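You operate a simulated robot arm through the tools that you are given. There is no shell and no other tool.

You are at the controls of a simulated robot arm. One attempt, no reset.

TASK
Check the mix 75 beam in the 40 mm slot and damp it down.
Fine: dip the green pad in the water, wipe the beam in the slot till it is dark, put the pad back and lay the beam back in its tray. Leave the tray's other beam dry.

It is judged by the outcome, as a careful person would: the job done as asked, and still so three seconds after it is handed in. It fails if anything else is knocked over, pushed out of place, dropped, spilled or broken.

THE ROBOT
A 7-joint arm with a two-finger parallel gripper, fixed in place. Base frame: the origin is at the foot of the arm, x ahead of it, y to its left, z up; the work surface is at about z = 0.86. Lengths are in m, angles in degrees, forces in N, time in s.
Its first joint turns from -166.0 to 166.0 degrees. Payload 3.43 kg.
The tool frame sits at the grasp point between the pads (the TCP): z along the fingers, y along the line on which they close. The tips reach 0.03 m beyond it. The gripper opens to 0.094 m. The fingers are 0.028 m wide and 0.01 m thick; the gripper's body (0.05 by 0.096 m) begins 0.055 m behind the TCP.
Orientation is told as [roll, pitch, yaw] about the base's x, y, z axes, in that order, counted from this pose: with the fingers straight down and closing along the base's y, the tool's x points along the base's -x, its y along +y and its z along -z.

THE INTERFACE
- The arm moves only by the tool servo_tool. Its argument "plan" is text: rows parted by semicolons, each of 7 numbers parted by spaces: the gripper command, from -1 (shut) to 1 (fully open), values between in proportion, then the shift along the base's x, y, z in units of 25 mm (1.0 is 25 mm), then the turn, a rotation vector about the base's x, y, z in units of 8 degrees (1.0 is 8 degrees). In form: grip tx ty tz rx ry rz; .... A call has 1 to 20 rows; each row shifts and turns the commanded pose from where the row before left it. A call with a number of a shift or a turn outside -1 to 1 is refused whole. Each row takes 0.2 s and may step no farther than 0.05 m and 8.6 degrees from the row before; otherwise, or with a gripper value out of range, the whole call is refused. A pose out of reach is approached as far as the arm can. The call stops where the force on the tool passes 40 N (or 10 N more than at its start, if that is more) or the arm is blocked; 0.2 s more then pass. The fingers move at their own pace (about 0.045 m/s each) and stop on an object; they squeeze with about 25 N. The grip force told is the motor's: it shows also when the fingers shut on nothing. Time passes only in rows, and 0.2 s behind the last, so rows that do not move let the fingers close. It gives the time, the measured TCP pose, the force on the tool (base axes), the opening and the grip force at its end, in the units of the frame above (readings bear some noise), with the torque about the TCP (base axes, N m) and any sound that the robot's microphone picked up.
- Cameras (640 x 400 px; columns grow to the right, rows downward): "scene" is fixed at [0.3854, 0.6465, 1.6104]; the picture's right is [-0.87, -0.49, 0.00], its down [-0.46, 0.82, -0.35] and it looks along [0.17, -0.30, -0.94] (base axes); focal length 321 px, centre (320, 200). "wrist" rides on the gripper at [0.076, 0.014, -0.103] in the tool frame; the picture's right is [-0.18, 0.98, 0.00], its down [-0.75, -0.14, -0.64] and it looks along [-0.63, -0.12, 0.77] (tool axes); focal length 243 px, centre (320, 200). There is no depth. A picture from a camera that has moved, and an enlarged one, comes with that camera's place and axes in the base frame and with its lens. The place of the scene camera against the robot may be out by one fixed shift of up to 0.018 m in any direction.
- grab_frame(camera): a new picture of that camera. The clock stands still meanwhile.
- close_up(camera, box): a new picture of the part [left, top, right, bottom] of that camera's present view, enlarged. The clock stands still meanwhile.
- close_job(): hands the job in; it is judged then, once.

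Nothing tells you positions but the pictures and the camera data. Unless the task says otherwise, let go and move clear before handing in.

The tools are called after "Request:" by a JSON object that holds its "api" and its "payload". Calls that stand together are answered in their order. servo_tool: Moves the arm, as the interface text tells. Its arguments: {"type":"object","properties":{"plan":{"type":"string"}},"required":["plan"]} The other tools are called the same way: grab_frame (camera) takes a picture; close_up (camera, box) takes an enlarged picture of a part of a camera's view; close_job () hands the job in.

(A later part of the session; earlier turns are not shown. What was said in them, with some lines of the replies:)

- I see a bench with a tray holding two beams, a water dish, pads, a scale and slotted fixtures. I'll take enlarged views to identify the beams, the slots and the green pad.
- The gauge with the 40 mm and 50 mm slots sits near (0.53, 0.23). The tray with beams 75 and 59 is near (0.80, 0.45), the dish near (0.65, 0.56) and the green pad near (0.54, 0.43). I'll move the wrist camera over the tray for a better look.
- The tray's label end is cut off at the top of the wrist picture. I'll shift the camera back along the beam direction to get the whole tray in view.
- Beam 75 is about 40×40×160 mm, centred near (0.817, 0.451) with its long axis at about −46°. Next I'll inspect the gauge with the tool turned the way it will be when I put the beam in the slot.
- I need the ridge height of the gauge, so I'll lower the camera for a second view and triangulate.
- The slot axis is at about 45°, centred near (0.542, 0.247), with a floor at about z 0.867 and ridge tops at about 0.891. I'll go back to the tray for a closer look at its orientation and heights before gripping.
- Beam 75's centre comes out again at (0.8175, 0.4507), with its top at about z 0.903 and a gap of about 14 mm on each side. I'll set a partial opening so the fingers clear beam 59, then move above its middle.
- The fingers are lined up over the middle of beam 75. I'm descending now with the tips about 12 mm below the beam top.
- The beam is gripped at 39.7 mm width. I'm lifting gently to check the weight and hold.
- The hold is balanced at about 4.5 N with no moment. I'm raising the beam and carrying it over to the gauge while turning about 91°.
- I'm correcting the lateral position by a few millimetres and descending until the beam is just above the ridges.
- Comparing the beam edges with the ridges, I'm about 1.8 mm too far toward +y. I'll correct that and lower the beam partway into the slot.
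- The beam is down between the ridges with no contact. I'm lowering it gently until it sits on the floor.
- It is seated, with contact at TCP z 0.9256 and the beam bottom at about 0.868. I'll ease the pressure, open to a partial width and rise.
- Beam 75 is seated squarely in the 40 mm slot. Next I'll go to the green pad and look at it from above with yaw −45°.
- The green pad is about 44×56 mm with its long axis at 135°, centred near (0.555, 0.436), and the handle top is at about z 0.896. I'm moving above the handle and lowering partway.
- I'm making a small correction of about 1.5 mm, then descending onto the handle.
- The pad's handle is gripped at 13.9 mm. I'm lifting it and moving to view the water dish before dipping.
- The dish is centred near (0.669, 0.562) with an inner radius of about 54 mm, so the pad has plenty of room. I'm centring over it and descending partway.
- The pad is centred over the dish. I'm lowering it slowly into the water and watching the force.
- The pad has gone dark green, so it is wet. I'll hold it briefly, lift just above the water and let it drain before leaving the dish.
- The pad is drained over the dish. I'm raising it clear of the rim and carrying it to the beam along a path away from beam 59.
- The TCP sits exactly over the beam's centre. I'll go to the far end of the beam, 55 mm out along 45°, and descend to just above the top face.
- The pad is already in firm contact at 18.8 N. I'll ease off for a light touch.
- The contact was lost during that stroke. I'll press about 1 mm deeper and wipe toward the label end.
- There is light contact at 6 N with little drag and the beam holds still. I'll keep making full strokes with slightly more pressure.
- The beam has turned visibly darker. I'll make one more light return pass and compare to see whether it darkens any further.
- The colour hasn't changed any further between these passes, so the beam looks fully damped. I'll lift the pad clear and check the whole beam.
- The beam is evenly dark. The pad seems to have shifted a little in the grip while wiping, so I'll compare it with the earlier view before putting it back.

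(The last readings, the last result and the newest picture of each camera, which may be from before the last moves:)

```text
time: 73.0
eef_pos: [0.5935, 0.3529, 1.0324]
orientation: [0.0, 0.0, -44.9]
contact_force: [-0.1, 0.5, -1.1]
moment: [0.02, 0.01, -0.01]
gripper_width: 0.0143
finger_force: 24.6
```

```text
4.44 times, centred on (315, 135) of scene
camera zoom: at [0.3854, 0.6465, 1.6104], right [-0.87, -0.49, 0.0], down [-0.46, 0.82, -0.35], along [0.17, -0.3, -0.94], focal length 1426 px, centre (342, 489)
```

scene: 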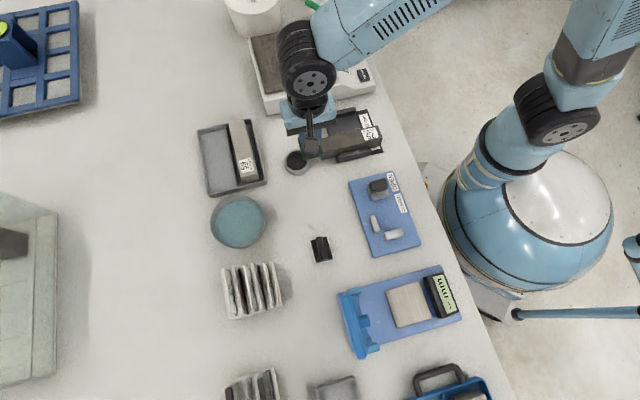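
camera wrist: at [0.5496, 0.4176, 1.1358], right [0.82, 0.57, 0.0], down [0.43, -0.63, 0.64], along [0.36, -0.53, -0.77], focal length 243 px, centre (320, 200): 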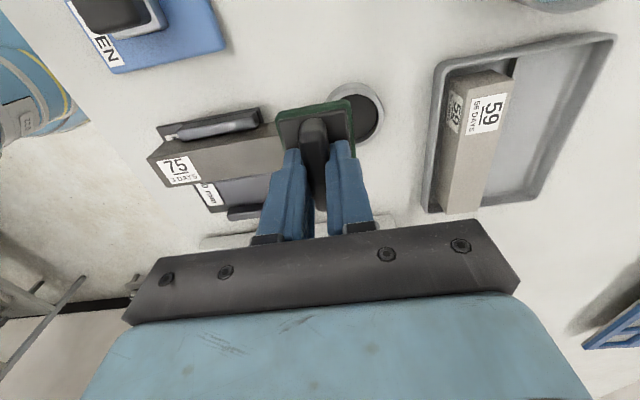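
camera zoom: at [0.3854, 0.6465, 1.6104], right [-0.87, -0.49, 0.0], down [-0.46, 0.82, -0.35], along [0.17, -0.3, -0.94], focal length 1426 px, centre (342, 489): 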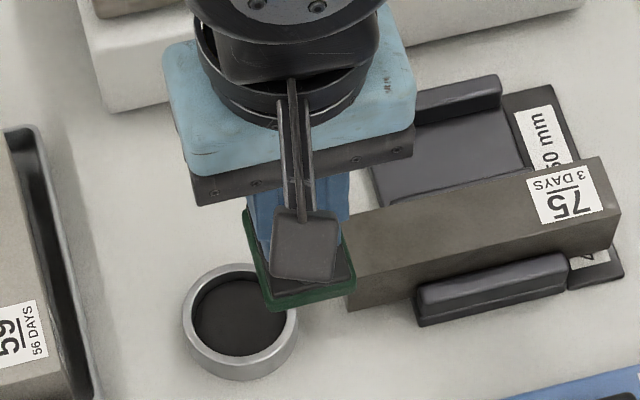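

The pad's position in the grip matches the earlier view, so it hasn't slipped noticeably. I'm carrying it back over its original spot and lowering partway.

Request:
{"api": "servo_tool", "payload": {"plan": "-1 -0.3655 0.795 0 0 0 0; -1 -0.3655 0.795 0 0 0 0; -1 -0.3655 0.795 0 0 0 0; -1 -0.3655 0.795 0 0 0 0; -1 0 0 -0.8 0 0 0; -1 0 0 -0.8 0 0 0; -1 0 0 -0.8 0 0 0; -1 0 0 -0.8 0 0 0; -1 0 0 -0.6 0 0 0; -1 0 0 -0.3 0 0 0; -1 0 0 0 0 0 0; -1 0 0 0 0 0 0"}}

Request:
{"api": "close_up", "payload": {"camera": "scene", "box": [260, 140, 380, 230]}}

Request:
{"api": "grab_frame", "payload": {"camera": "wrist"}}

```text
time: 75.6
eef_pos: [0.5582, 0.4324, 0.9308]
orientation: [0.1, -0.1, -45.1]
contact_force: [-0.4, -0.3, -1.3]
moment: [0.0, -0.01, 0.0]
gripper_width: 0.0142
finger_force: 24.9
```

```text
4.44 times, centred on (320, 185) of scene
camera zoom: at [0.3854, 0.6465, 1.6104], right [-0.87, -0.49, 0.0], down [-0.46, 0.82, -0.35], along [0.17, -0.3, -0.94], focal length 1426 px, centre (320, 267)
```

zoom: 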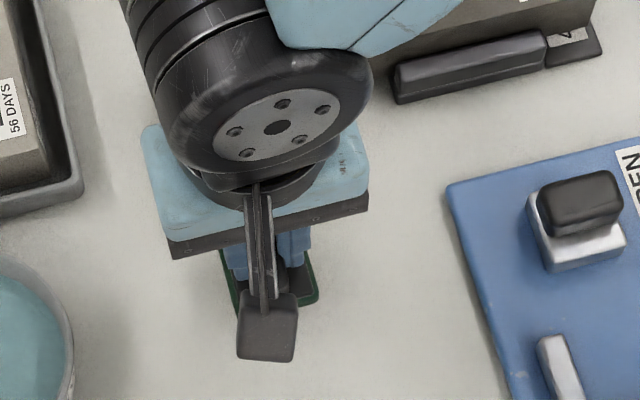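

```text
taken
camera wrist: at [0.5136, 0.4963, 1.0355], right [0.83, 0.56, 0.0], down [0.43, -0.63, 0.64], along [0.36, -0.53, -0.77], focal length 243 px, centre (320, 200)
```

wrist: 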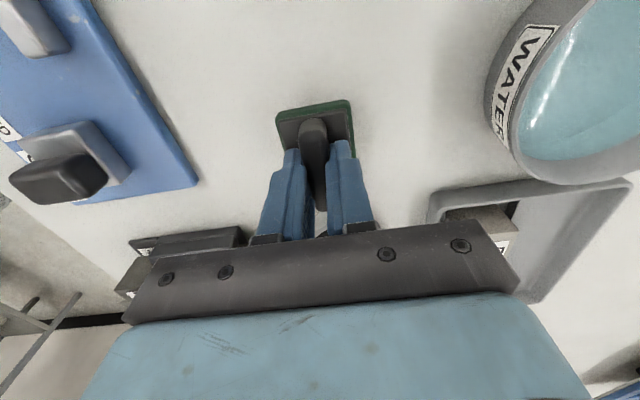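

Request:
{"api": "servo_tool", "payload": {"plan": "-1 -0.085 0.1 -0.2 0 0 0; -1 0 0 -0.2 0 0 0; -1 0 0 -0.16 0 0 0; -1 0 0 -0.08 0 0 0; -1 0 0 0 0 0 0; -1 0 0 0 0 0 0"}}

Request:
{"api": "grab_frame", "payload": {"camera": "wrist"}}

```text
time: 77.0
eef_pos: [0.5562, 0.4348, 0.9143]
orientation: [0.0, 0.1, -45.0]
contact_force: [0.1, 0.4, -0.6]
moment: [0.0, 0.02, -0.01]
gripper_width: 0.0141
finger_force: 25.2
```

```text
taken
camera wrist: at [0.5113, 0.5003, 1.0183], right [0.83, 0.56, 0.0], down [0.43, -0.63, 0.64], along [0.36, -0.53, -0.77], focal length 243 px, centre (320, 200)
```

wrist: 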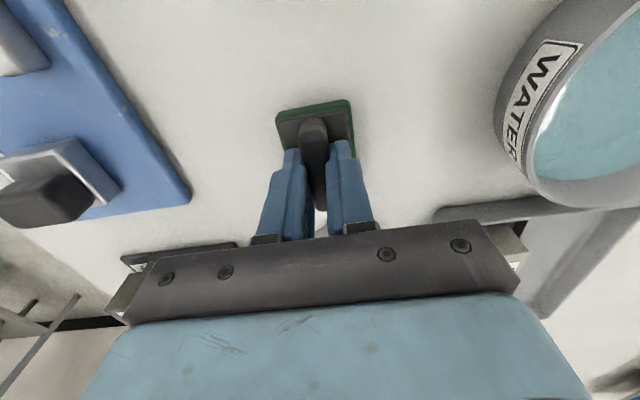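

Request:
{"api": "servo_tool", "payload": {"plan": "-1 0 0 -0.06 0 0 0; -1 0 0 -0.04 0 0 0; -1 0 0 0 0 0 0"}}

```text
time: 77.8
eef_pos: [0.5551, 0.4365, 0.9125]
orientation: [0.0, -0.1, -45.0]
contact_force: [0.5, 0.2, -0.8]
moment: [0.03, -0.02, -0.04]
gripper_width: 0.0139
finger_force: 24.3
```

Request:
{"api": "servo_tool", "payload": {"plan": "-1 0 0 -0.06 0 0 0; -1 0 0 0 0 0 0"}}

```text
time: 78.4
eef_pos: [0.5539, 0.4368, 0.9108]
orientation: [0.0, 0.0, -45.0]
contact_force: [-0.2, 0.5, -0.9]
moment: [0.01, -0.01, 0.0]
gripper_width: 0.0139
finger_force: 25.5
```

Request:
{"api": "servo_tool", "payload": {"plan": "-1 0 0 -0.04 0 0 0; -1 0 0 0 0 0 0"}}

```text
time: 79.0
eef_pos: [0.5549, 0.437, 0.9104]
orientation: [0.0, 0.1, -45.0]
contact_force: [0.1, -0.2, -0.2]
moment: [-0.02, 0.02, 0.01]
gripper_width: 0.014
finger_force: 24.9
```

Request:
{"api": "servo_tool", "payload": {"plan": "-1 0 0 -0.04 0 0 0; -1 0 0 0 0 0 0"}}

Request:
{"api": "close_up", "payload": {"camera": "wrist", "box": [220, 60, 420, 240]}}

```text
time: 79.6
eef_pos: [0.5557, 0.4371, 0.9087]
orientation: [0.1, 0.0, -45.0]
contact_force: [-0.2, -0.1, -0.8]
moment: [0.02, 0.0, -0.01]
gripper_width: 0.0138
finger_force: 25.1
```

```text
2.22 times, centred on (320, 150) of wrist
camera zoom: at [0.511, 0.5006, 1.0128], right [0.83, 0.56, 0.0], down [0.43, -0.63, 0.64], along [0.36, -0.53, -0.77], focal length 539 px, centre (320, 311)
```

zoom: 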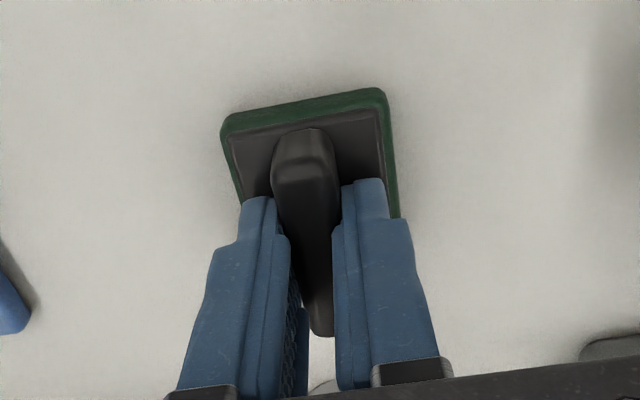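

Request:
{"api": "servo_tool", "payload": {"plan": "-1 0 -0.06 -0.04 0 0 0; -1 0 0 0 0 0 0; -1 0 0 0 0 0 0"}}

```text
time: 80.4
eef_pos: [0.5547, 0.4358, 0.9082]
orientation: [0.1, -0.1, -45.0]
contact_force: [0.0, 9.1, 22.4]
moment: [0.21, 0.05, -0.01]
gripper_width: 0.0143
finger_force: 25.4
```

The pad has touched down. I'll relieve the pressure slightly and then release.

Request:
{"api": "servo_tool", "payload": {"plan": "-1 0 0 0.03 0 0 0; -1 0 0 0 0 0 0"}}

```text
time: 81.0
eef_pos: [0.5552, 0.4344, 0.9078]
orientation: [0.0, 0.1, -44.9]
contact_force: [0.7, 7.8, 17.8]
moment: [0.26, -0.04, 0.02]
gripper_width: 0.014
finger_force: 25.2
```

Request:
{"api": "servo_tool", "payload": {"plan": "-1 0 0 0.03 0 0 0; -1 0 0 0 0 0 0"}}

```text
time: 81.6
eef_pos: [0.5549, 0.4336, 0.9093]
orientation: [-0.2, 0.0, -45.1]
contact_force: [-0.1, -0.2, 1.1]
moment: [-0.01, -0.08, -0.01]
gripper_width: 0.0138
finger_force: 24.7
```

Request:
{"api": "servo_tool", "payload": {"plan": "-0.4 0 0 0 0 0 0; 0 0 0 0 0 0 0; 0.32 0 0 0 0 0 0; 0.32 0 0 0 0 0 0; 0.32 0 0 0 0 0 0; 0.32 0 0 0.3 0 0 0; 0.32 0 0 0.6 0 0 0; 0.32 0 0 1 0 0 0; 0.32 0 0 1 0 0 0; 0.32 0 0 1 0 0 0; 0.32 0 0 1 0 0 0; 0.32 -0.4 0.4 0.8 0 0 0; 0.32 -0.3 0.3 0 0 0 0; 0.32 0 0 0 0 0 0; 0.32 0 0 0 0 0 0"}}

Request:
{"api": "grab_frame", "payload": {"camera": "wrist"}}

Request:
{"api": "close_up", "payload": {"camera": "wrist", "box": [240, 40, 400, 140]}}

Request:
{"api": "grab_frame", "payload": {"camera": "scene"}}

```text
time: 84.8
eef_pos: [0.5371, 0.4515, 1.0497]
orientation: [-0.1, 0.0, -45.0]
contact_force: [-0.1, 0.0, 0.8]
moment: [-0.01, -0.01, -0.02]
gripper_width: 0.0619
finger_force: 0.1
```

```text
taken
camera wrist: at [0.4927, 0.5158, 1.1546], right [0.82, 0.57, 0.0], down [0.43, -0.63, 0.64], along [0.36, -0.53, -0.77], focal length 243 px, centre (320, 200)
```

wrist: 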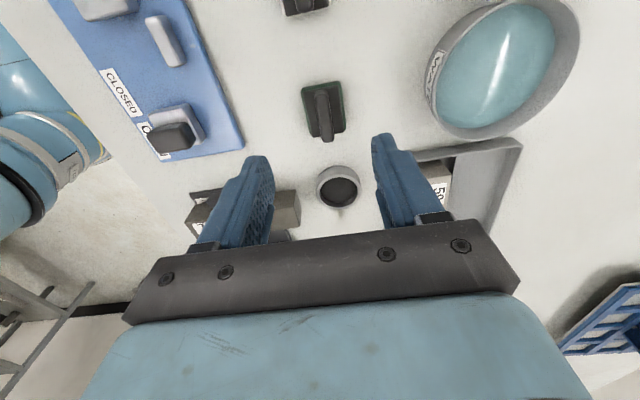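

```text
4.00 times, centred on (320, 90) of wrist
camera zoom: at [0.4927, 0.5158, 1.1546], right [0.82, 0.57, 0.0], down [0.43, -0.63, 0.64], along [0.36, -0.53, -0.77], focal length 970 px, centre (320, 640)
```

zoom: 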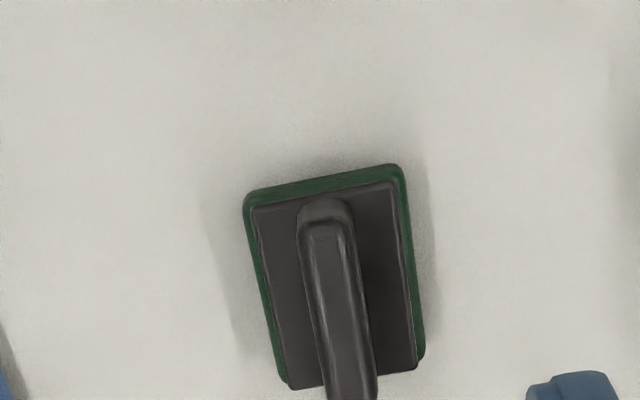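

```text
taken
```

scene: 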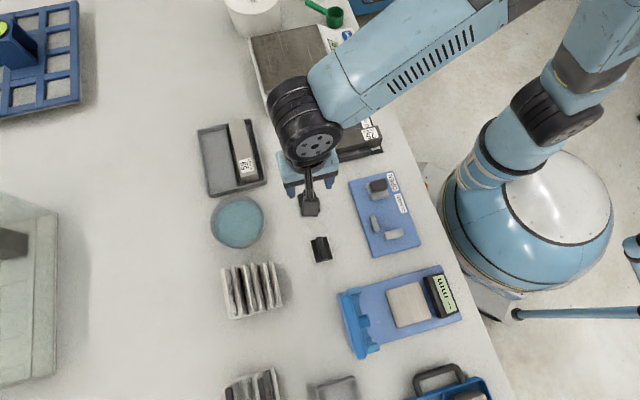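

The green pad is back within about 1 mm of its original spot. Next I'll return over the beam at yaw +45° to pick it up from the slot.

Request:
{"api": "servo_tool", "payload": {"plan": "0.32 0.02 -0.677 0 0 0 0.9375; 0.32 0.02 -0.677 0 0 0 0.9375; 0.32 0.02 -0.677 0 0 0 0.9375; 0.32 0.02 -0.677 0 0 0 0.9375; 0.32 0.02 -0.677 0 0 0 0.9375; 0.32 0.02 -0.677 0 0 0 0.9375; 0.32 0.02 -0.677 0 0 0 0.9375; 0.32 0.02 -0.677 0 0 0 0.9375; 0.32 0.02 -0.677 0 0 0 0.9375; 0.32 0.02 -0.677 0 0 0 0.9375; 0.32 0.02 -0.677 0 0 0 0.9375; 0.32 0.02 -0.677 0 0 0 0.9375; 0.32 0 0 0 0 0 0; 0.32 0 0 0 0 0 0"}}

Request:
{"api": "grab_frame", "payload": {"camera": "wrist"}}

Request:
{"api": "close_up", "payload": {"camera": "wrist", "box": [220, 0, 420, 140]}}

Request:
{"api": "close_up", "payload": {"camera": "scene", "box": [260, 90, 420, 220]}}

```text
time: 87.8
eef_pos: [0.5436, 0.2506, 1.0531]
orientation: [0.1, -0.1, 45.1]
contact_force: [-0.7, -0.5, 0.0]
moment: [-0.01, -0.01, -0.04]
gripper_width: 0.0621
finger_force: 0.1
```

```text
taken
camera wrist: at [0.4793, 0.2067, 1.1571], right [-0.57, 0.82, 0.0], down [0.63, 0.43, 0.64], along [0.53, 0.36, -0.77], focal length 243 px, centre (320, 200)
```

wrist: 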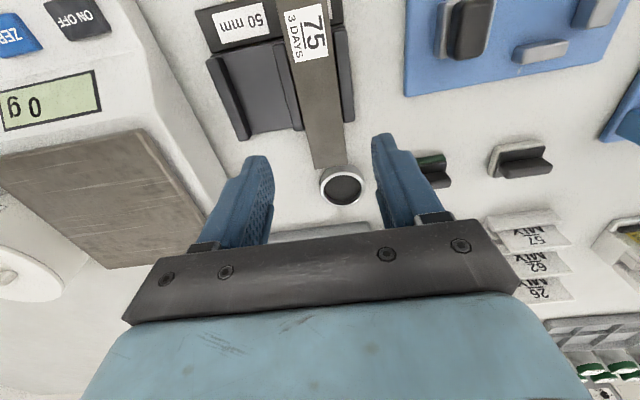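

```text
2.86 times, centred on (320, 70) of wrist
camera zoom: at [0.4793, 0.2067, 1.1571], right [-0.57, 0.82, 0.0], down [0.63, 0.43, 0.64], along [0.53, 0.36, -0.77], focal length 693 px, centre (320, 571)
```

zoom: 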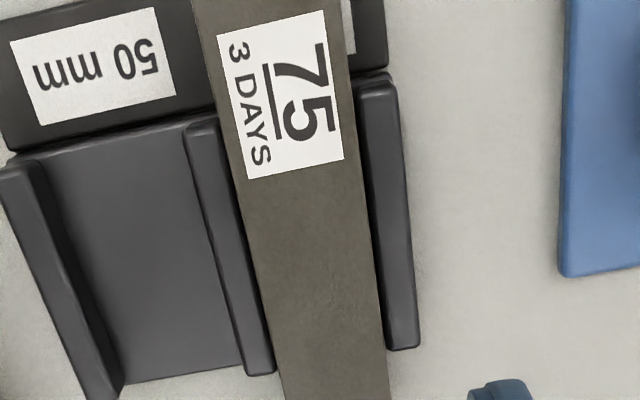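

```text
3.08 times, centred on (340, 155) of scene
camera zoom: at [0.3854, 0.6465, 1.6104], right [-0.87, -0.49, 0.0], down [-0.46, 0.82, -0.35], along [0.17, -0.3, -0.94], focal length 987 px, centre (258, 338)
```

zoom: 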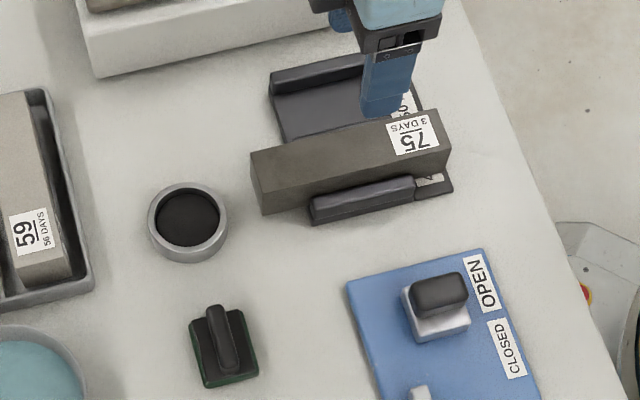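

The beam is evenly dark and still seated. I'm aligning with small corrections and descending to grip it.

Request:
{"api": "servo_tool", "payload": {"plan": "0.32 -0.03 -0.08 -0.8 0 0 0; 0.32 0 0 -0.9 0 0 0; 0.32 0 0 -0.9 0 0 0; 0.32 0 0 -0.8 0 0 0; 0.32 0 0 -0.6 0 0 0; 0.32 0 0 -0.4 0 0 0; 0.32 0 0 0 0 0 0; 0.32 0 0 0 0 0 0"}}

Request:
{"api": "close_up", "payload": {"camera": "wrist", "box": [220, 60, 420, 240]}}

```text
time: 89.6
eef_pos: [0.5426, 0.2469, 0.9435]
orientation: [0.0, 0.0, 45.1]
contact_force: [-0.7, -0.6, 0.1]
moment: [-0.01, -0.03, 0.0]
gripper_width: 0.0618
finger_force: 0.1
```

```text
2.22 times, centred on (320, 150) of wrist
camera zoom: at [0.4785, 0.2044, 1.0473], right [-0.56, 0.83, 0.0], down [0.63, 0.43, 0.64], along [0.53, 0.36, -0.77], focal length 539 px, centre (320, 311)
```

zoom: 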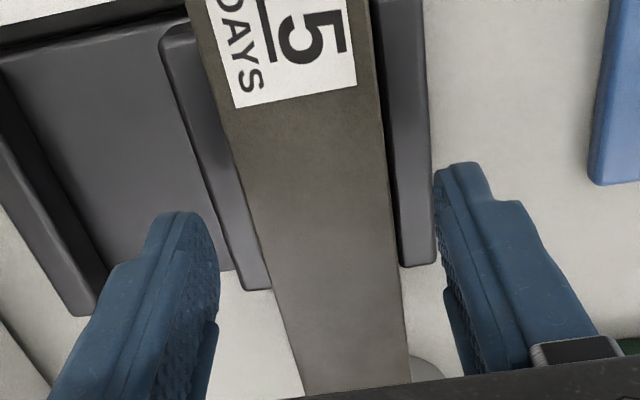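

Request:
{"api": "servo_tool", "payload": {"plan": "0.32 0 0 -0.4 0 0 0; 0.32 0 0 -0.24 0 0 0; 0.32 0 0 -0.08 0 0 0; 0.32 0 0 0 0 0 0; 0.32 0 0 0 0 0 0"}}

```text
time: 90.8
eef_pos: [0.542, 0.2471, 0.9236]
orientation: [0.1, 0.0, 45.1]
contact_force: [-0.5, 1.1, 0.8]
moment: [0.01, -0.05, -0.01]
gripper_width: 0.0619
finger_force: 0.1
```

Request:
{"api": "servo_tool", "payload": {"plan": "0.32 0 0 0.05 0 0 0; -1 0 0 0 0 0 0; -1 0 0 0 0 0 0; -1 0 0 0 0 0 0; -1 0 0 0 0 0 0; -1 0 0 0 0 0 0"}}

Request:
{"api": "close_up", "payload": {"camera": "scene", "box": [300, 80, 420, 180]}}

```text
time: 92.2
eef_pos: [0.5431, 0.2475, 0.9262]
orientation: [0.0, 0.1, 45.0]
contact_force: [0.6, -1.3, -0.3]
moment: [-0.07, 0.02, 0.03]
gripper_width: 0.0398
finger_force: 25.5
```

```text
4.00 times, centred on (360, 130) of scene
camera zoom: at [0.3854, 0.6465, 1.6104], right [-0.87, -0.49, 0.0], down [-0.46, 0.82, -0.35], along [0.17, -0.3, -0.94], focal length 1283 px, centre (160, 480)
```

zoom: 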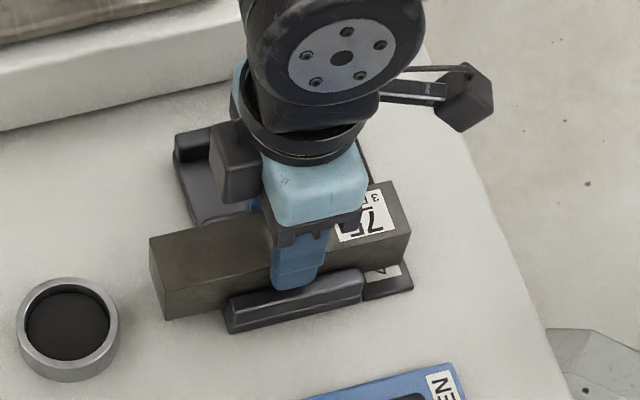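

The beam is gripped. I'm lifting it straight up out of the slot.

Request:
{"api": "servo_tool", "payload": {"plan": "-1 0 0 0.15 0 0 0; -1 0 0 0.3 0 0 0; -1 0 0 0.4 0 0 0; -1 0 0 0.5 0 0 0; -1 0 0 0.6 0 0 0; -1 0 0 0.8 0 0 0; -1 0 0 0.9 0 0 0; -1 0 0 0.9 0 0 0; -1 0 0 0.5 0 0 0; -1 0 0 0 0 0 0"}}

Request:
{"api": "close_up", "payload": {"camera": "scene", "box": [280, 60, 440, 190]}}

Request:
{"api": "grab_frame", "payload": {"camera": "wrist"}}

```text
time: 94.4
eef_pos: [0.5414, 0.2494, 1.0528]
orientation: [0.0, 0.0, 45.0]
contact_force: [-0.6, 0.6, -6.0]
moment: [0.01, -0.01, 0.04]
gripper_width: 0.04
finger_force: 24.7
```

```text
3.08 times, centred on (360, 125) of scene
camera zoom: at [0.3854, 0.6465, 1.6104], right [-0.87, -0.49, 0.0], down [-0.46, 0.82, -0.35], along [0.17, -0.3, -0.94], focal length 987 px, centre (197, 431)
```

zoom: 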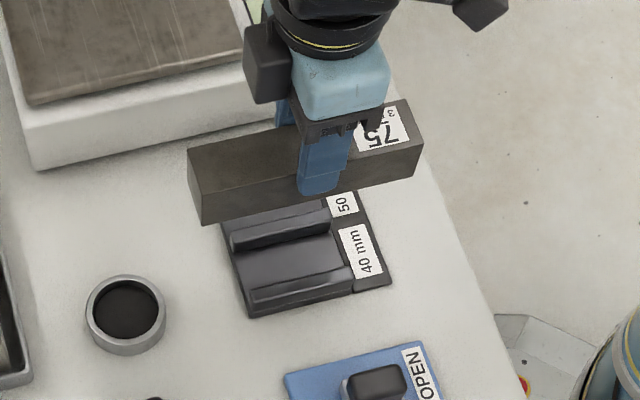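

```text
taken
camera wrist: at [0.4777, 0.2045, 1.1571], right [-0.56, 0.83, 0.0], down [0.63, 0.43, 0.64], along [0.53, 0.36, -0.77], focal length 243 px, centre (320, 200)
```

wrist: 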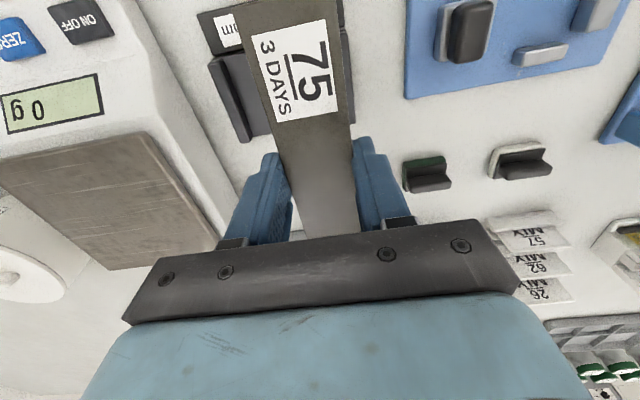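

The beam is held level. To keep the wet beam from passing over beam 59, I'll route around the dish side and approach along the beam's own compartment axis.

Request:
{"api": "servo_tool", "payload": {"plan": "-1 0.0535 0.933 0 0 0 -0.7575; -1 0.0535 0.933 0 0 0 -0.7575; -1 0.0535 0.933 0 0 0 -0.7575; -1 0.0535 0.933 0 0 0 -0.7575; -1 0.0535 0.933 0 0 0 -0.7575; -1 0.0535 0.933 0 0 0 -0.7575; -1 0.0535 0.933 0 0 0 -0.7575; -1 0.0535 0.933 0 0 0 -0.7575; -1 0.827 0.798 0 0 0 -0.7575; -1 0.827 0.798 0 0 0 -0.7575; -1 0.827 0.798 0 0 0 -0.7575; -1 0.827 0.798 0 0 0 -0.7575; -1 0.827 0.798 0 0 0 -0.7575; -1 0.827 0.798 0 0 0 -0.7575; -1 0.827 0.798 0 0 0 -0.7575; -1 0 0 0 0 0 0"}}

Request:
{"api": "grab_frame", "payload": {"camera": "scene"}}

```text
time: 97.8
eef_pos: [0.7005, 0.5769, 1.0496]
orientation: [0.0, 0.1, -45.9]
contact_force: [0.2, -0.3, -4.9]
moment: [0.03, 0.0, -0.02]
gripper_width: 0.0401
finger_force: 25.7
```

```text
taken
```

scene: 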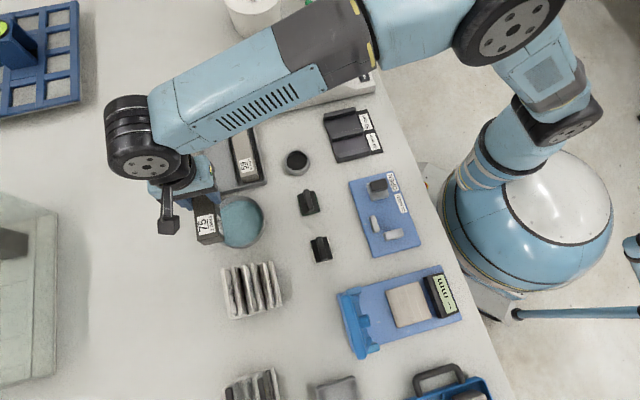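

Request:
{"api": "servo_tool", "payload": {"plan": "-1 0.663 -0.7206 0 0 0 0; -1 0.663 -0.7206 0 0 0 0; -1 0.663 -0.7206 0 0 0 0; -1 0.663 -0.7206 0 0 0 0; -1 0.663 -0.7206 0 0 0 0; -1 0.663 -0.7206 0 0 0 0; -1 0.663 -0.7206 0 0 0 0; -1 0 0 0 0 0 0; -1 0 0 0 0 0 0"}}

Request:
{"api": "grab_frame", "payload": {"camera": "wrist"}}

Request:
{"api": "close_up", "payload": {"camera": "scene", "box": [160, 80, 300, 210]}}

```text
time: 99.8
eef_pos: [0.8147, 0.4513, 1.0505]
orientation: [-0.2, 0.0, -46.0]
contact_force: [-0.1, -0.6, -4.9]
moment: [-0.01, -0.01, -0.02]
gripper_width: 0.0396
finger_force: 25.1
```

```text
taken
camera wrist: at [0.7711, 0.5161, 1.1539], right [0.83, 0.55, 0.0], down [0.42, -0.64, 0.64], along [0.35, -0.54, -0.77], focal length 243 px, centre (320, 200)
```

wrist: 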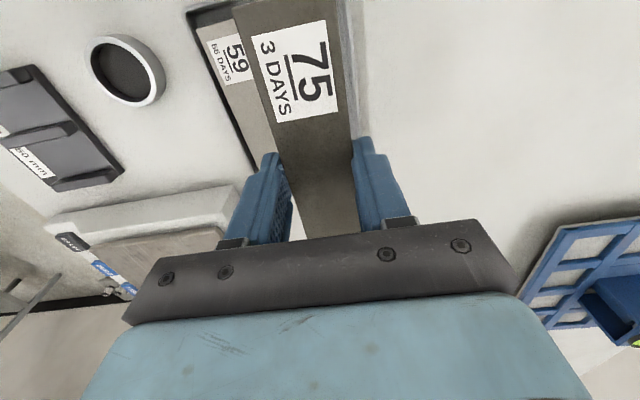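

```text
3.08 times, centred on (230, 145) of scene
camera zoom: at [0.3854, 0.6465, 1.6104], right [-0.87, -0.49, 0.0], down [-0.46, 0.82, -0.35], along [0.17, -0.3, -0.94], focal length 987 px, centre (597, 369)
```

zoom: 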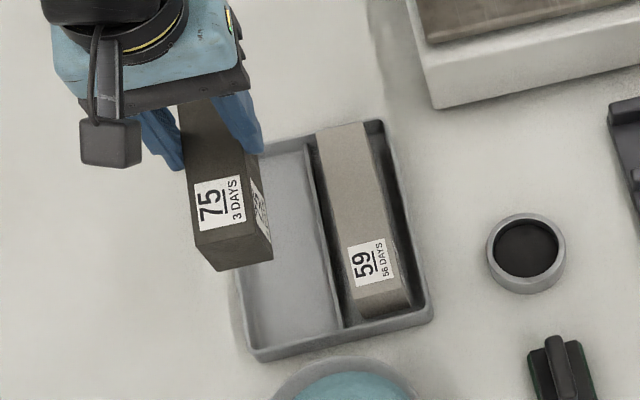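

I'm descending over the empty compartment, pausing just above the rim.

Request:
{"api": "servo_tool", "payload": {"plan": "-1 0.05 0 -0.8 0 0 0; -1 0 0 -0.8 0 0 0; -1 0 0 -0.8 0 0 0; -1 0 0 -0.8 0 0 0; -1 0 0 -0.6 0 0 0; -1 0 0 0 0 0 0; -1 0 0 0 0 0 0"}}

Request:
{"api": "close_up", "payload": {"camera": "wrist", "box": [140, 0, 440, 200]}}

Request:
{"api": "close_up", "payload": {"camera": "scene", "box": [180, 90, 300, 200]}}

```text
time: 101.4
eef_pos: [0.8168, 0.4473, 0.9565]
orientation: [-0.1, 0.0, -45.9]
contact_force: [-0.2, 0.5, -6.0]
moment: [-0.01, -0.01, -0.01]
gripper_width: 0.04
finger_force: 24.4
```

```text
2.00 times, centred on (290, 100) of wrist
camera zoom: at [0.7744, 0.5126, 1.0593], right [0.83, 0.55, 0.0], down [0.42, -0.64, 0.64], along [0.35, -0.54, -0.77], focal length 485 px, centre (380, 400)
```

zoom: 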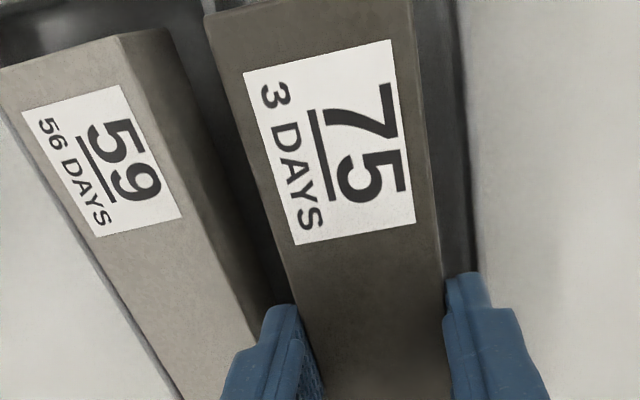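

```text
3.64 times, centred on (240, 145) of scene
camera zoom: at [0.3854, 0.6465, 1.6104], right [-0.87, -0.49, 0.0], down [-0.46, 0.82, -0.35], along [0.17, -0.3, -0.94], focal length 1166 px, centre (611, 400)
```

zoom: 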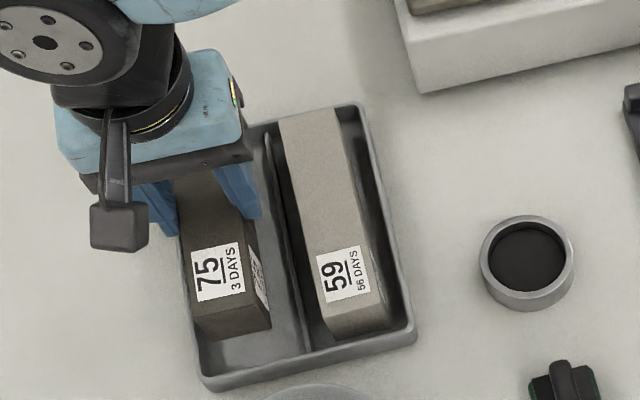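

Request:
{"api": "servo_tool", "payload": {"plan": "-1 0 0.1 -0.2 0 0 0; -1 0 0 -0.3 0 0 0; -1 0 0 -0.3 0 0 0; -1 0 0 -0.2 0 0 0; -1 0 0 0 0 0 0; -1 0 0 0 0 0 0"}}

Request:
{"api": "close_up", "payload": {"camera": "wrist", "box": [140, 0, 440, 200]}}

Request:
{"api": "close_up", "payload": {"camera": "scene", "box": [180, 90, 300, 200]}}

```text
time: 102.8
eef_pos: [0.8163, 0.4521, 0.9305]
orientation: [0.1, 0.0, -45.9]
contact_force: [0.0, 0.2, -5.6]
moment: [-0.02, -0.04, 0.0]
gripper_width: 0.0396
finger_force: 25.5
```

```text
2.00 times, centred on (290, 100) of wrist
camera zoom: at [0.7731, 0.5162, 1.0352], right [0.83, 0.55, 0.0], down [0.42, -0.64, 0.64], along [0.35, -0.54, -0.77], focal length 485 px, centre (380, 400)
```

zoom: 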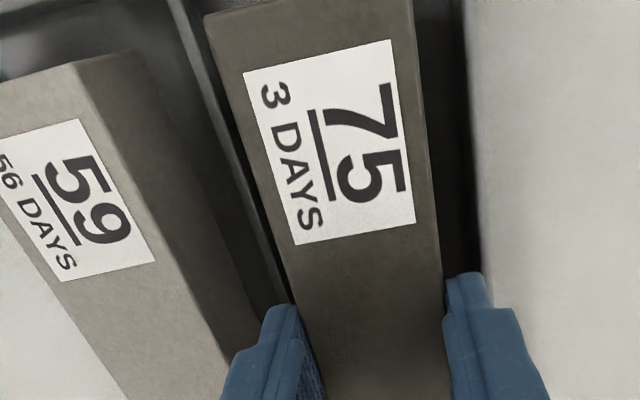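

```text
3.64 times, centred on (240, 145) of scene
camera zoom: at [0.3854, 0.6465, 1.6104], right [-0.87, -0.49, 0.0], down [-0.46, 0.82, -0.35], along [0.17, -0.3, -0.94], focal length 1166 px, centre (611, 400)
```

zoom: 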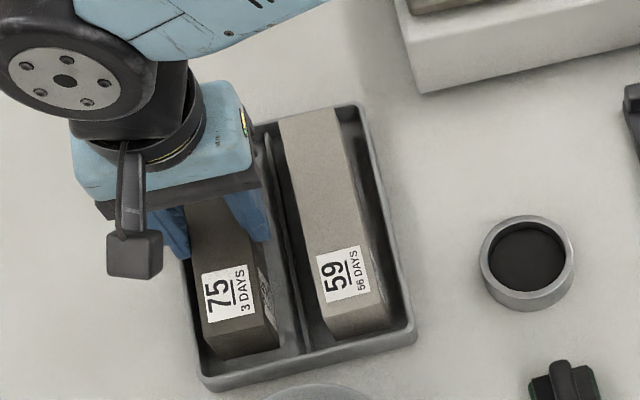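

The beam is centred in its compartment. I'm lowering it to the tray floor in small steps.

Request:
{"api": "servo_tool", "payload": {"plan": "-1 0 0 -0.12 0 0 0; -1 0 0 -0.08 0 0 0; -1 0 0 -0.06 0 0 0; -1 0 0 0 0 0 0; -1 0 0 0 0 0 0"}}

```text
time: 104.0
eef_pos: [0.8158, 0.4518, 0.9233]
orientation: [-0.1, 0.0, -45.9]
contact_force: [0.3, 0.2, -4.2]
moment: [-0.01, 0.01, 0.01]
gripper_width: 0.0397
finger_force: 25.3
```

Request:
{"api": "servo_tool", "payload": {"plan": "-1 0 0 -0.05 0 0 0; -1 0 0 0 0 0 0"}}

```text
time: 104.6
eef_pos: [0.8168, 0.4518, 0.9232]
orientation: [0.1, 0.0, -45.9]
contact_force: [-0.8, 0.0, -5.4]
moment: [-0.05, 0.0, 0.01]
gripper_width: 0.0399
finger_force: 25.0
```

Request:
{"api": "servo_tool", "payload": {"plan": "-1 0 0 -0.05 0 0 0; -1 0 0 0 0 0 0"}}

```text
time: 105.2
eef_pos: [0.8156, 0.4527, 0.9215]
orientation: [-0.1, 0.1, -45.9]
contact_force: [-0.9, -0.1, -5.1]
moment: [0.0, 0.0, 0.01]
gripper_width: 0.0398
finger_force: 25.0
```

Request:
{"api": "servo_tool", "payload": {"plan": "-1 0 0 -0.04 0 0 0; -1 0 0 0 0 0 0"}}

```text
time: 105.8
eef_pos: [0.8149, 0.4523, 0.9213]
orientation: [-0.1, 0.0, -45.9]
contact_force: [0.8, 0.4, -5.5]
moment: [-0.01, -0.01, -0.01]
gripper_width: 0.0397
finger_force: 24.7
```

Request:
{"api": "servo_tool", "payload": {"plan": "-1 0 0 -0.04 0 0 0; -1 0 0 0 0 0 0"}}

```text
time: 106.4
eef_pos: [0.8153, 0.4501, 0.9196]
orientation: [-0.1, 0.0, -46.0]
contact_force: [-0.7, -1.1, -5.5]
moment: [-0.03, 0.01, 0.01]
gripper_width: 0.0396
finger_force: 24.8
```

Request:
{"api": "servo_tool", "payload": {"plan": "-1 0 0 -0.04 0 0 0; -1 0 0 0 0 0 0"}}

Request:
{"api": "close_up", "payload": {"camera": "scene", "box": [180, 90, 300, 200]}}

```text
time: 107.0
eef_pos: [0.8166, 0.4518, 0.9215]
orientation: [0.1, 0.0, -45.9]
contact_force: [0.1, -0.4, -6.1]
moment: [-0.02, -0.05, -0.01]
gripper_width: 0.04
finger_force: 25.5
```

```text
3.64 times, centred on (240, 145) of scene
camera zoom: at [0.3854, 0.6465, 1.6104], right [-0.87, -0.49, 0.0], down [-0.46, 0.82, -0.35], along [0.17, -0.3, -0.94], focal length 1166 px, centre (611, 400)
```

zoom: 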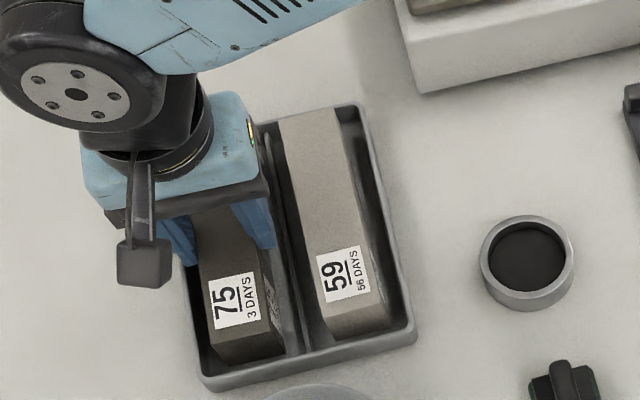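

Request:
{"api": "servo_tool", "payload": {"plan": "-1 0 0 -0.04 0 0 0; -1 0 0 0 0 0 0"}}

```text
time: 107.6
eef_pos: [0.8161, 0.4514, 0.9169]
orientation: [0.0, 0.1, -45.9]
contact_force: [-0.6, -0.6, -1.9]
moment: [-0.15, -0.16, -0.09]
gripper_width: 0.0398
finger_force: 25.5
```

Request:
{"api": "servo_tool", "payload": {"plan": "-1 0 0 -0.03 0 0 0; -1 0 0 0 0 0 0"}}

```text
time: 108.2
eef_pos: [0.8155, 0.4512, 0.9194]
orientation: [0.0, 0.0, -45.9]
contact_force: [4.0, -1.9, 4.9]
moment: [-0.01, 0.23, 0.0]
gripper_width: 0.0397
finger_force: 25.6
```

The beam is resting on the tray floor. I'm releasing with a limited opening so the fingers stay clear of beam 59, then rising straight up.

Request:
{"api": "servo_tool", "payload": {"plan": "0 0 0 0 0 0 0; 0.25 0 0 0 0 0 0; 0.32 0 0 0 0 0 0; 0.32 0 0 0 0 0 0; 0.32 0 0 0.2 0 0 0; 0.32 0 0 0.4 0 0 0; 0.32 0 0 0.8 0 0 0; 0.32 0 0 1 0 0 0; 0.32 0 0 1 0 0 0; 0.32 0 0 1 0 0 0; 0.32 -0.5 0.5 0.6 0 0 0; 0.32 -0.5 0.5 0 0 0 0; 0.32 -0.5 0.5 0 0 0 0; 0.32 0 0 0 0 0 0"}}

Request:
{"api": "grab_frame", "payload": {"camera": "wrist"}}

Request:
{"api": "grab_frame", "payload": {"camera": "scene"}}

Request:
{"api": "close_up", "payload": {"camera": "scene", "box": [180, 90, 300, 200]}}

```text
time: 111.2
eef_pos: [0.7758, 0.4879, 1.044]
orientation: [-0.1, 0.1, -45.9]
contact_force: [1.0, -0.4, 0.9]
moment: [0.01, -0.01, 0.03]
gripper_width: 0.062
finger_force: 0.0
```

```text
taken
camera wrist: at [0.7336, 0.5522, 1.1474], right [0.83, 0.55, 0.0], down [0.42, -0.64, 0.64], along [0.35, -0.54, -0.77], focal length 243 px, centre (320, 200)
```

wrist: 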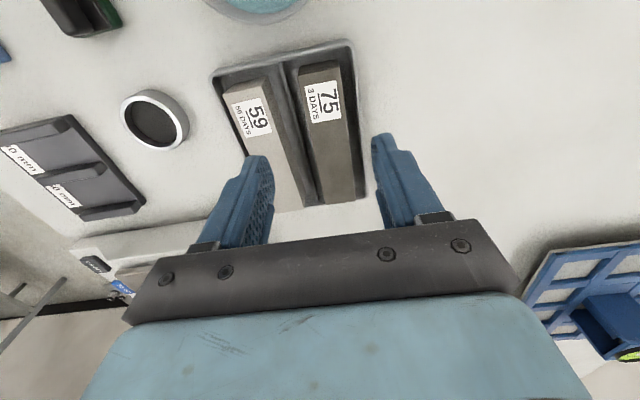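

```text
taken
```

scene: 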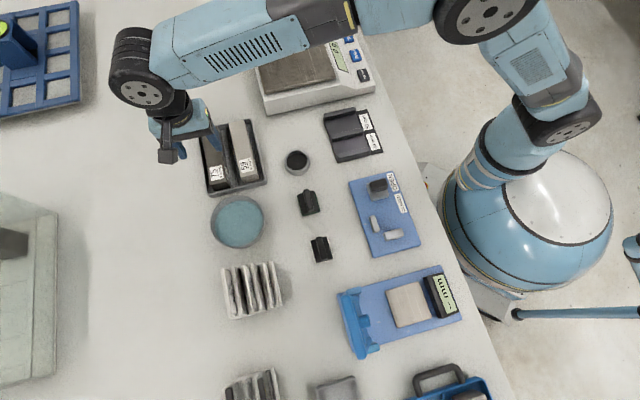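

```text
3.64 times, centred on (240, 145) of scene
camera zoom: at [0.3854, 0.6465, 1.6104], right [-0.87, -0.49, 0.0], down [-0.46, 0.82, -0.35], along [0.17, -0.3, -0.94], focal length 1166 px, centre (611, 400)
```

zoom: 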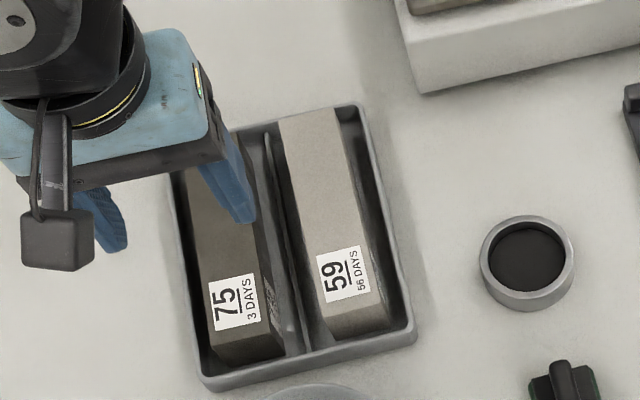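

Beam 75 lies dark in its tray and beam 59 is dry. I'll move the arm clear and check the whole scene before handing in.

Request:
{"api": "servo_tool", "payload": {"plan": "0.32 0 0 0.9 0 0 0; 0.32 -0.4 -0.1 0.9 0 0 0; 0.32 -0.9 -0.3 0.5 0 0 0; 0.32 -0.9 -0.3 0.5 0 0 0; 0.32 -0.9 -0.3 0.3 0 0 0.3; 0.32 -0.9 -0.4 0.3 0 0 0.5; 0.32 -0.9 -0.4 0 0 0 0.5; 0.32 -0.9 -0.4 0 0 0 0.5; 0.32 -0.9 -0.4 0 0 0 0.5; 0.32 -0.9 -0.4 0 0 0 0.5; 0.32 -0.9 -0.4 0 0 0 0.5; 0.32 -0.9 -0.4 0 0 0 0.5; 0.32 -0.9 -0.4 0 0 0 0.5; 0.32 -0.9 -0.4 0 0 0 0.5; 0.32 0 0 0 0 0 0; 0.32 0 0 0 0 0 0"}}

Request:
{"api": "grab_frame", "payload": {"camera": "scene"}}

Request:
{"api": "close_up", "payload": {"camera": "scene", "box": [180, 90, 300, 200]}}

Request:
{"api": "close_up", "payload": {"camera": "scene", "box": [280, 170, 440, 270]}}

Request:
{"api": "close_up", "payload": {"camera": "scene", "box": [280, 90, 440, 190]}}

```text
time: 114.6
eef_pos: [0.4972, 0.3716, 1.1284]
orientation: [0.0, 0.0, -7.5]
contact_force: [-0.9, -0.5, -0.2]
moment: [0.0, -0.02, -0.02]
gripper_width: 0.0621
finger_force: 0.0
```

```text
taken
```

scene: 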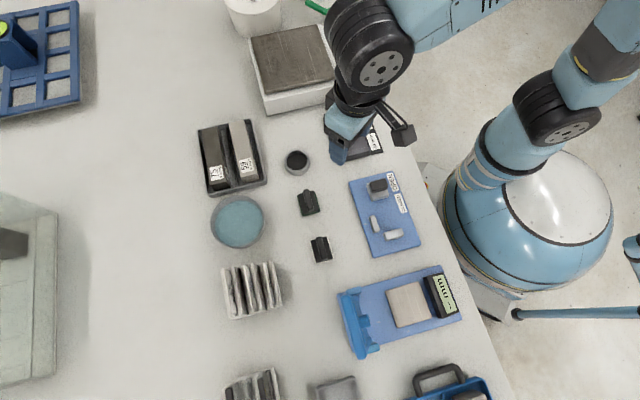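

```text
3.64 times, centred on (240, 145) of scene
camera zoom: at [0.3854, 0.6465, 1.6104], right [-0.87, -0.49, 0.0], down [-0.46, 0.82, -0.35], along [0.17, -0.3, -0.94], focal length 1166 px, centre (611, 400)
```

zoom: 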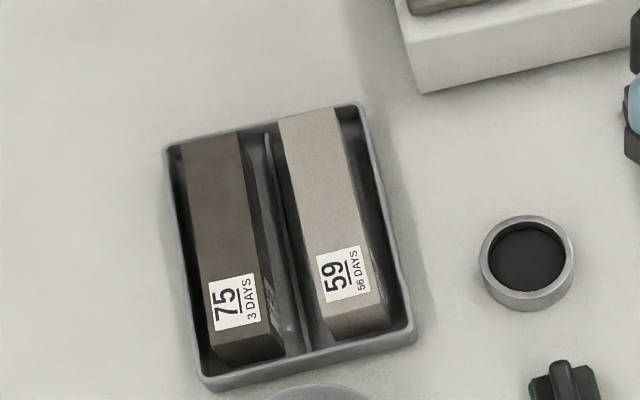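

```text
4.00 times, centred on (360, 220) of scene
camera zoom: at [0.3854, 0.6465, 1.6104], right [-0.87, -0.49, 0.0], down [-0.46, 0.82, -0.35], along [0.17, -0.3, -0.94], focal length 1283 px, centre (160, 120)
```

zoom: 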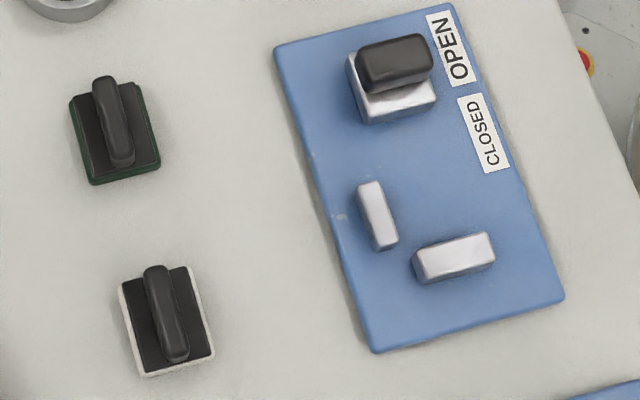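

```text
4.00 times, centred on (360, 140) of scene
camera zoom: at [0.3854, 0.6465, 1.6104], right [-0.87, -0.49, 0.0], down [-0.46, 0.82, -0.35], along [0.17, -0.3, -0.94], focal length 1283 px, centre (160, 440)
```

zoom: 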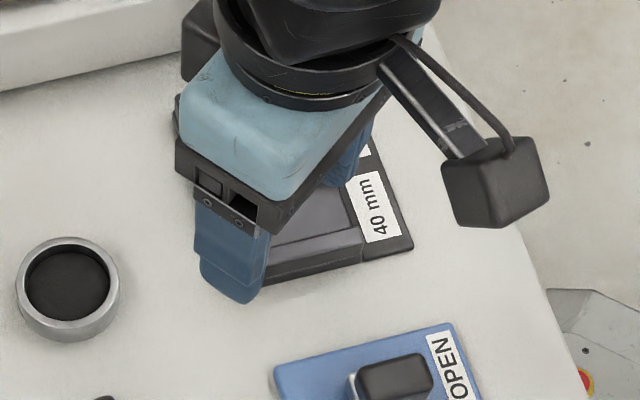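

Everything is in place: beam 75 is dark and back in its tray, beam 59 is dry, and the green pad is on its spot. The dish and gauge haven't moved and the arm is clear, so I'm handing the job in.

Request:
{"api": "close_job", "payload": {}}

```text
The job is handed in.
```

The mix 75 beam went into the 40 mm slot and seated between the ridges. It was wiped evenly dark with the green pad and is back in its tray, label up.

- **Fit check:** it dropped into the slot with a millimetre or two of slack on each side. The gripper read its width at about 39.8 mm.
- **Damping:** I dipped the pad once and let it drain over the dish. After the second full wipe the beam was dark, and two more passes changed nothing visible.
- **Other beam:** beam 59 looks dry in the final pictures, and I kept the wet pad and the wet beam from passing over it.
- **Pad:** the green pad is back within about 1 mm of where it started, still wet.

Nothing else looked moved or spilled in the final pictures. The arm partly hid the gauge in the last close-up, but the part I could see was in its original place. The gripper is empty and clear of everything.
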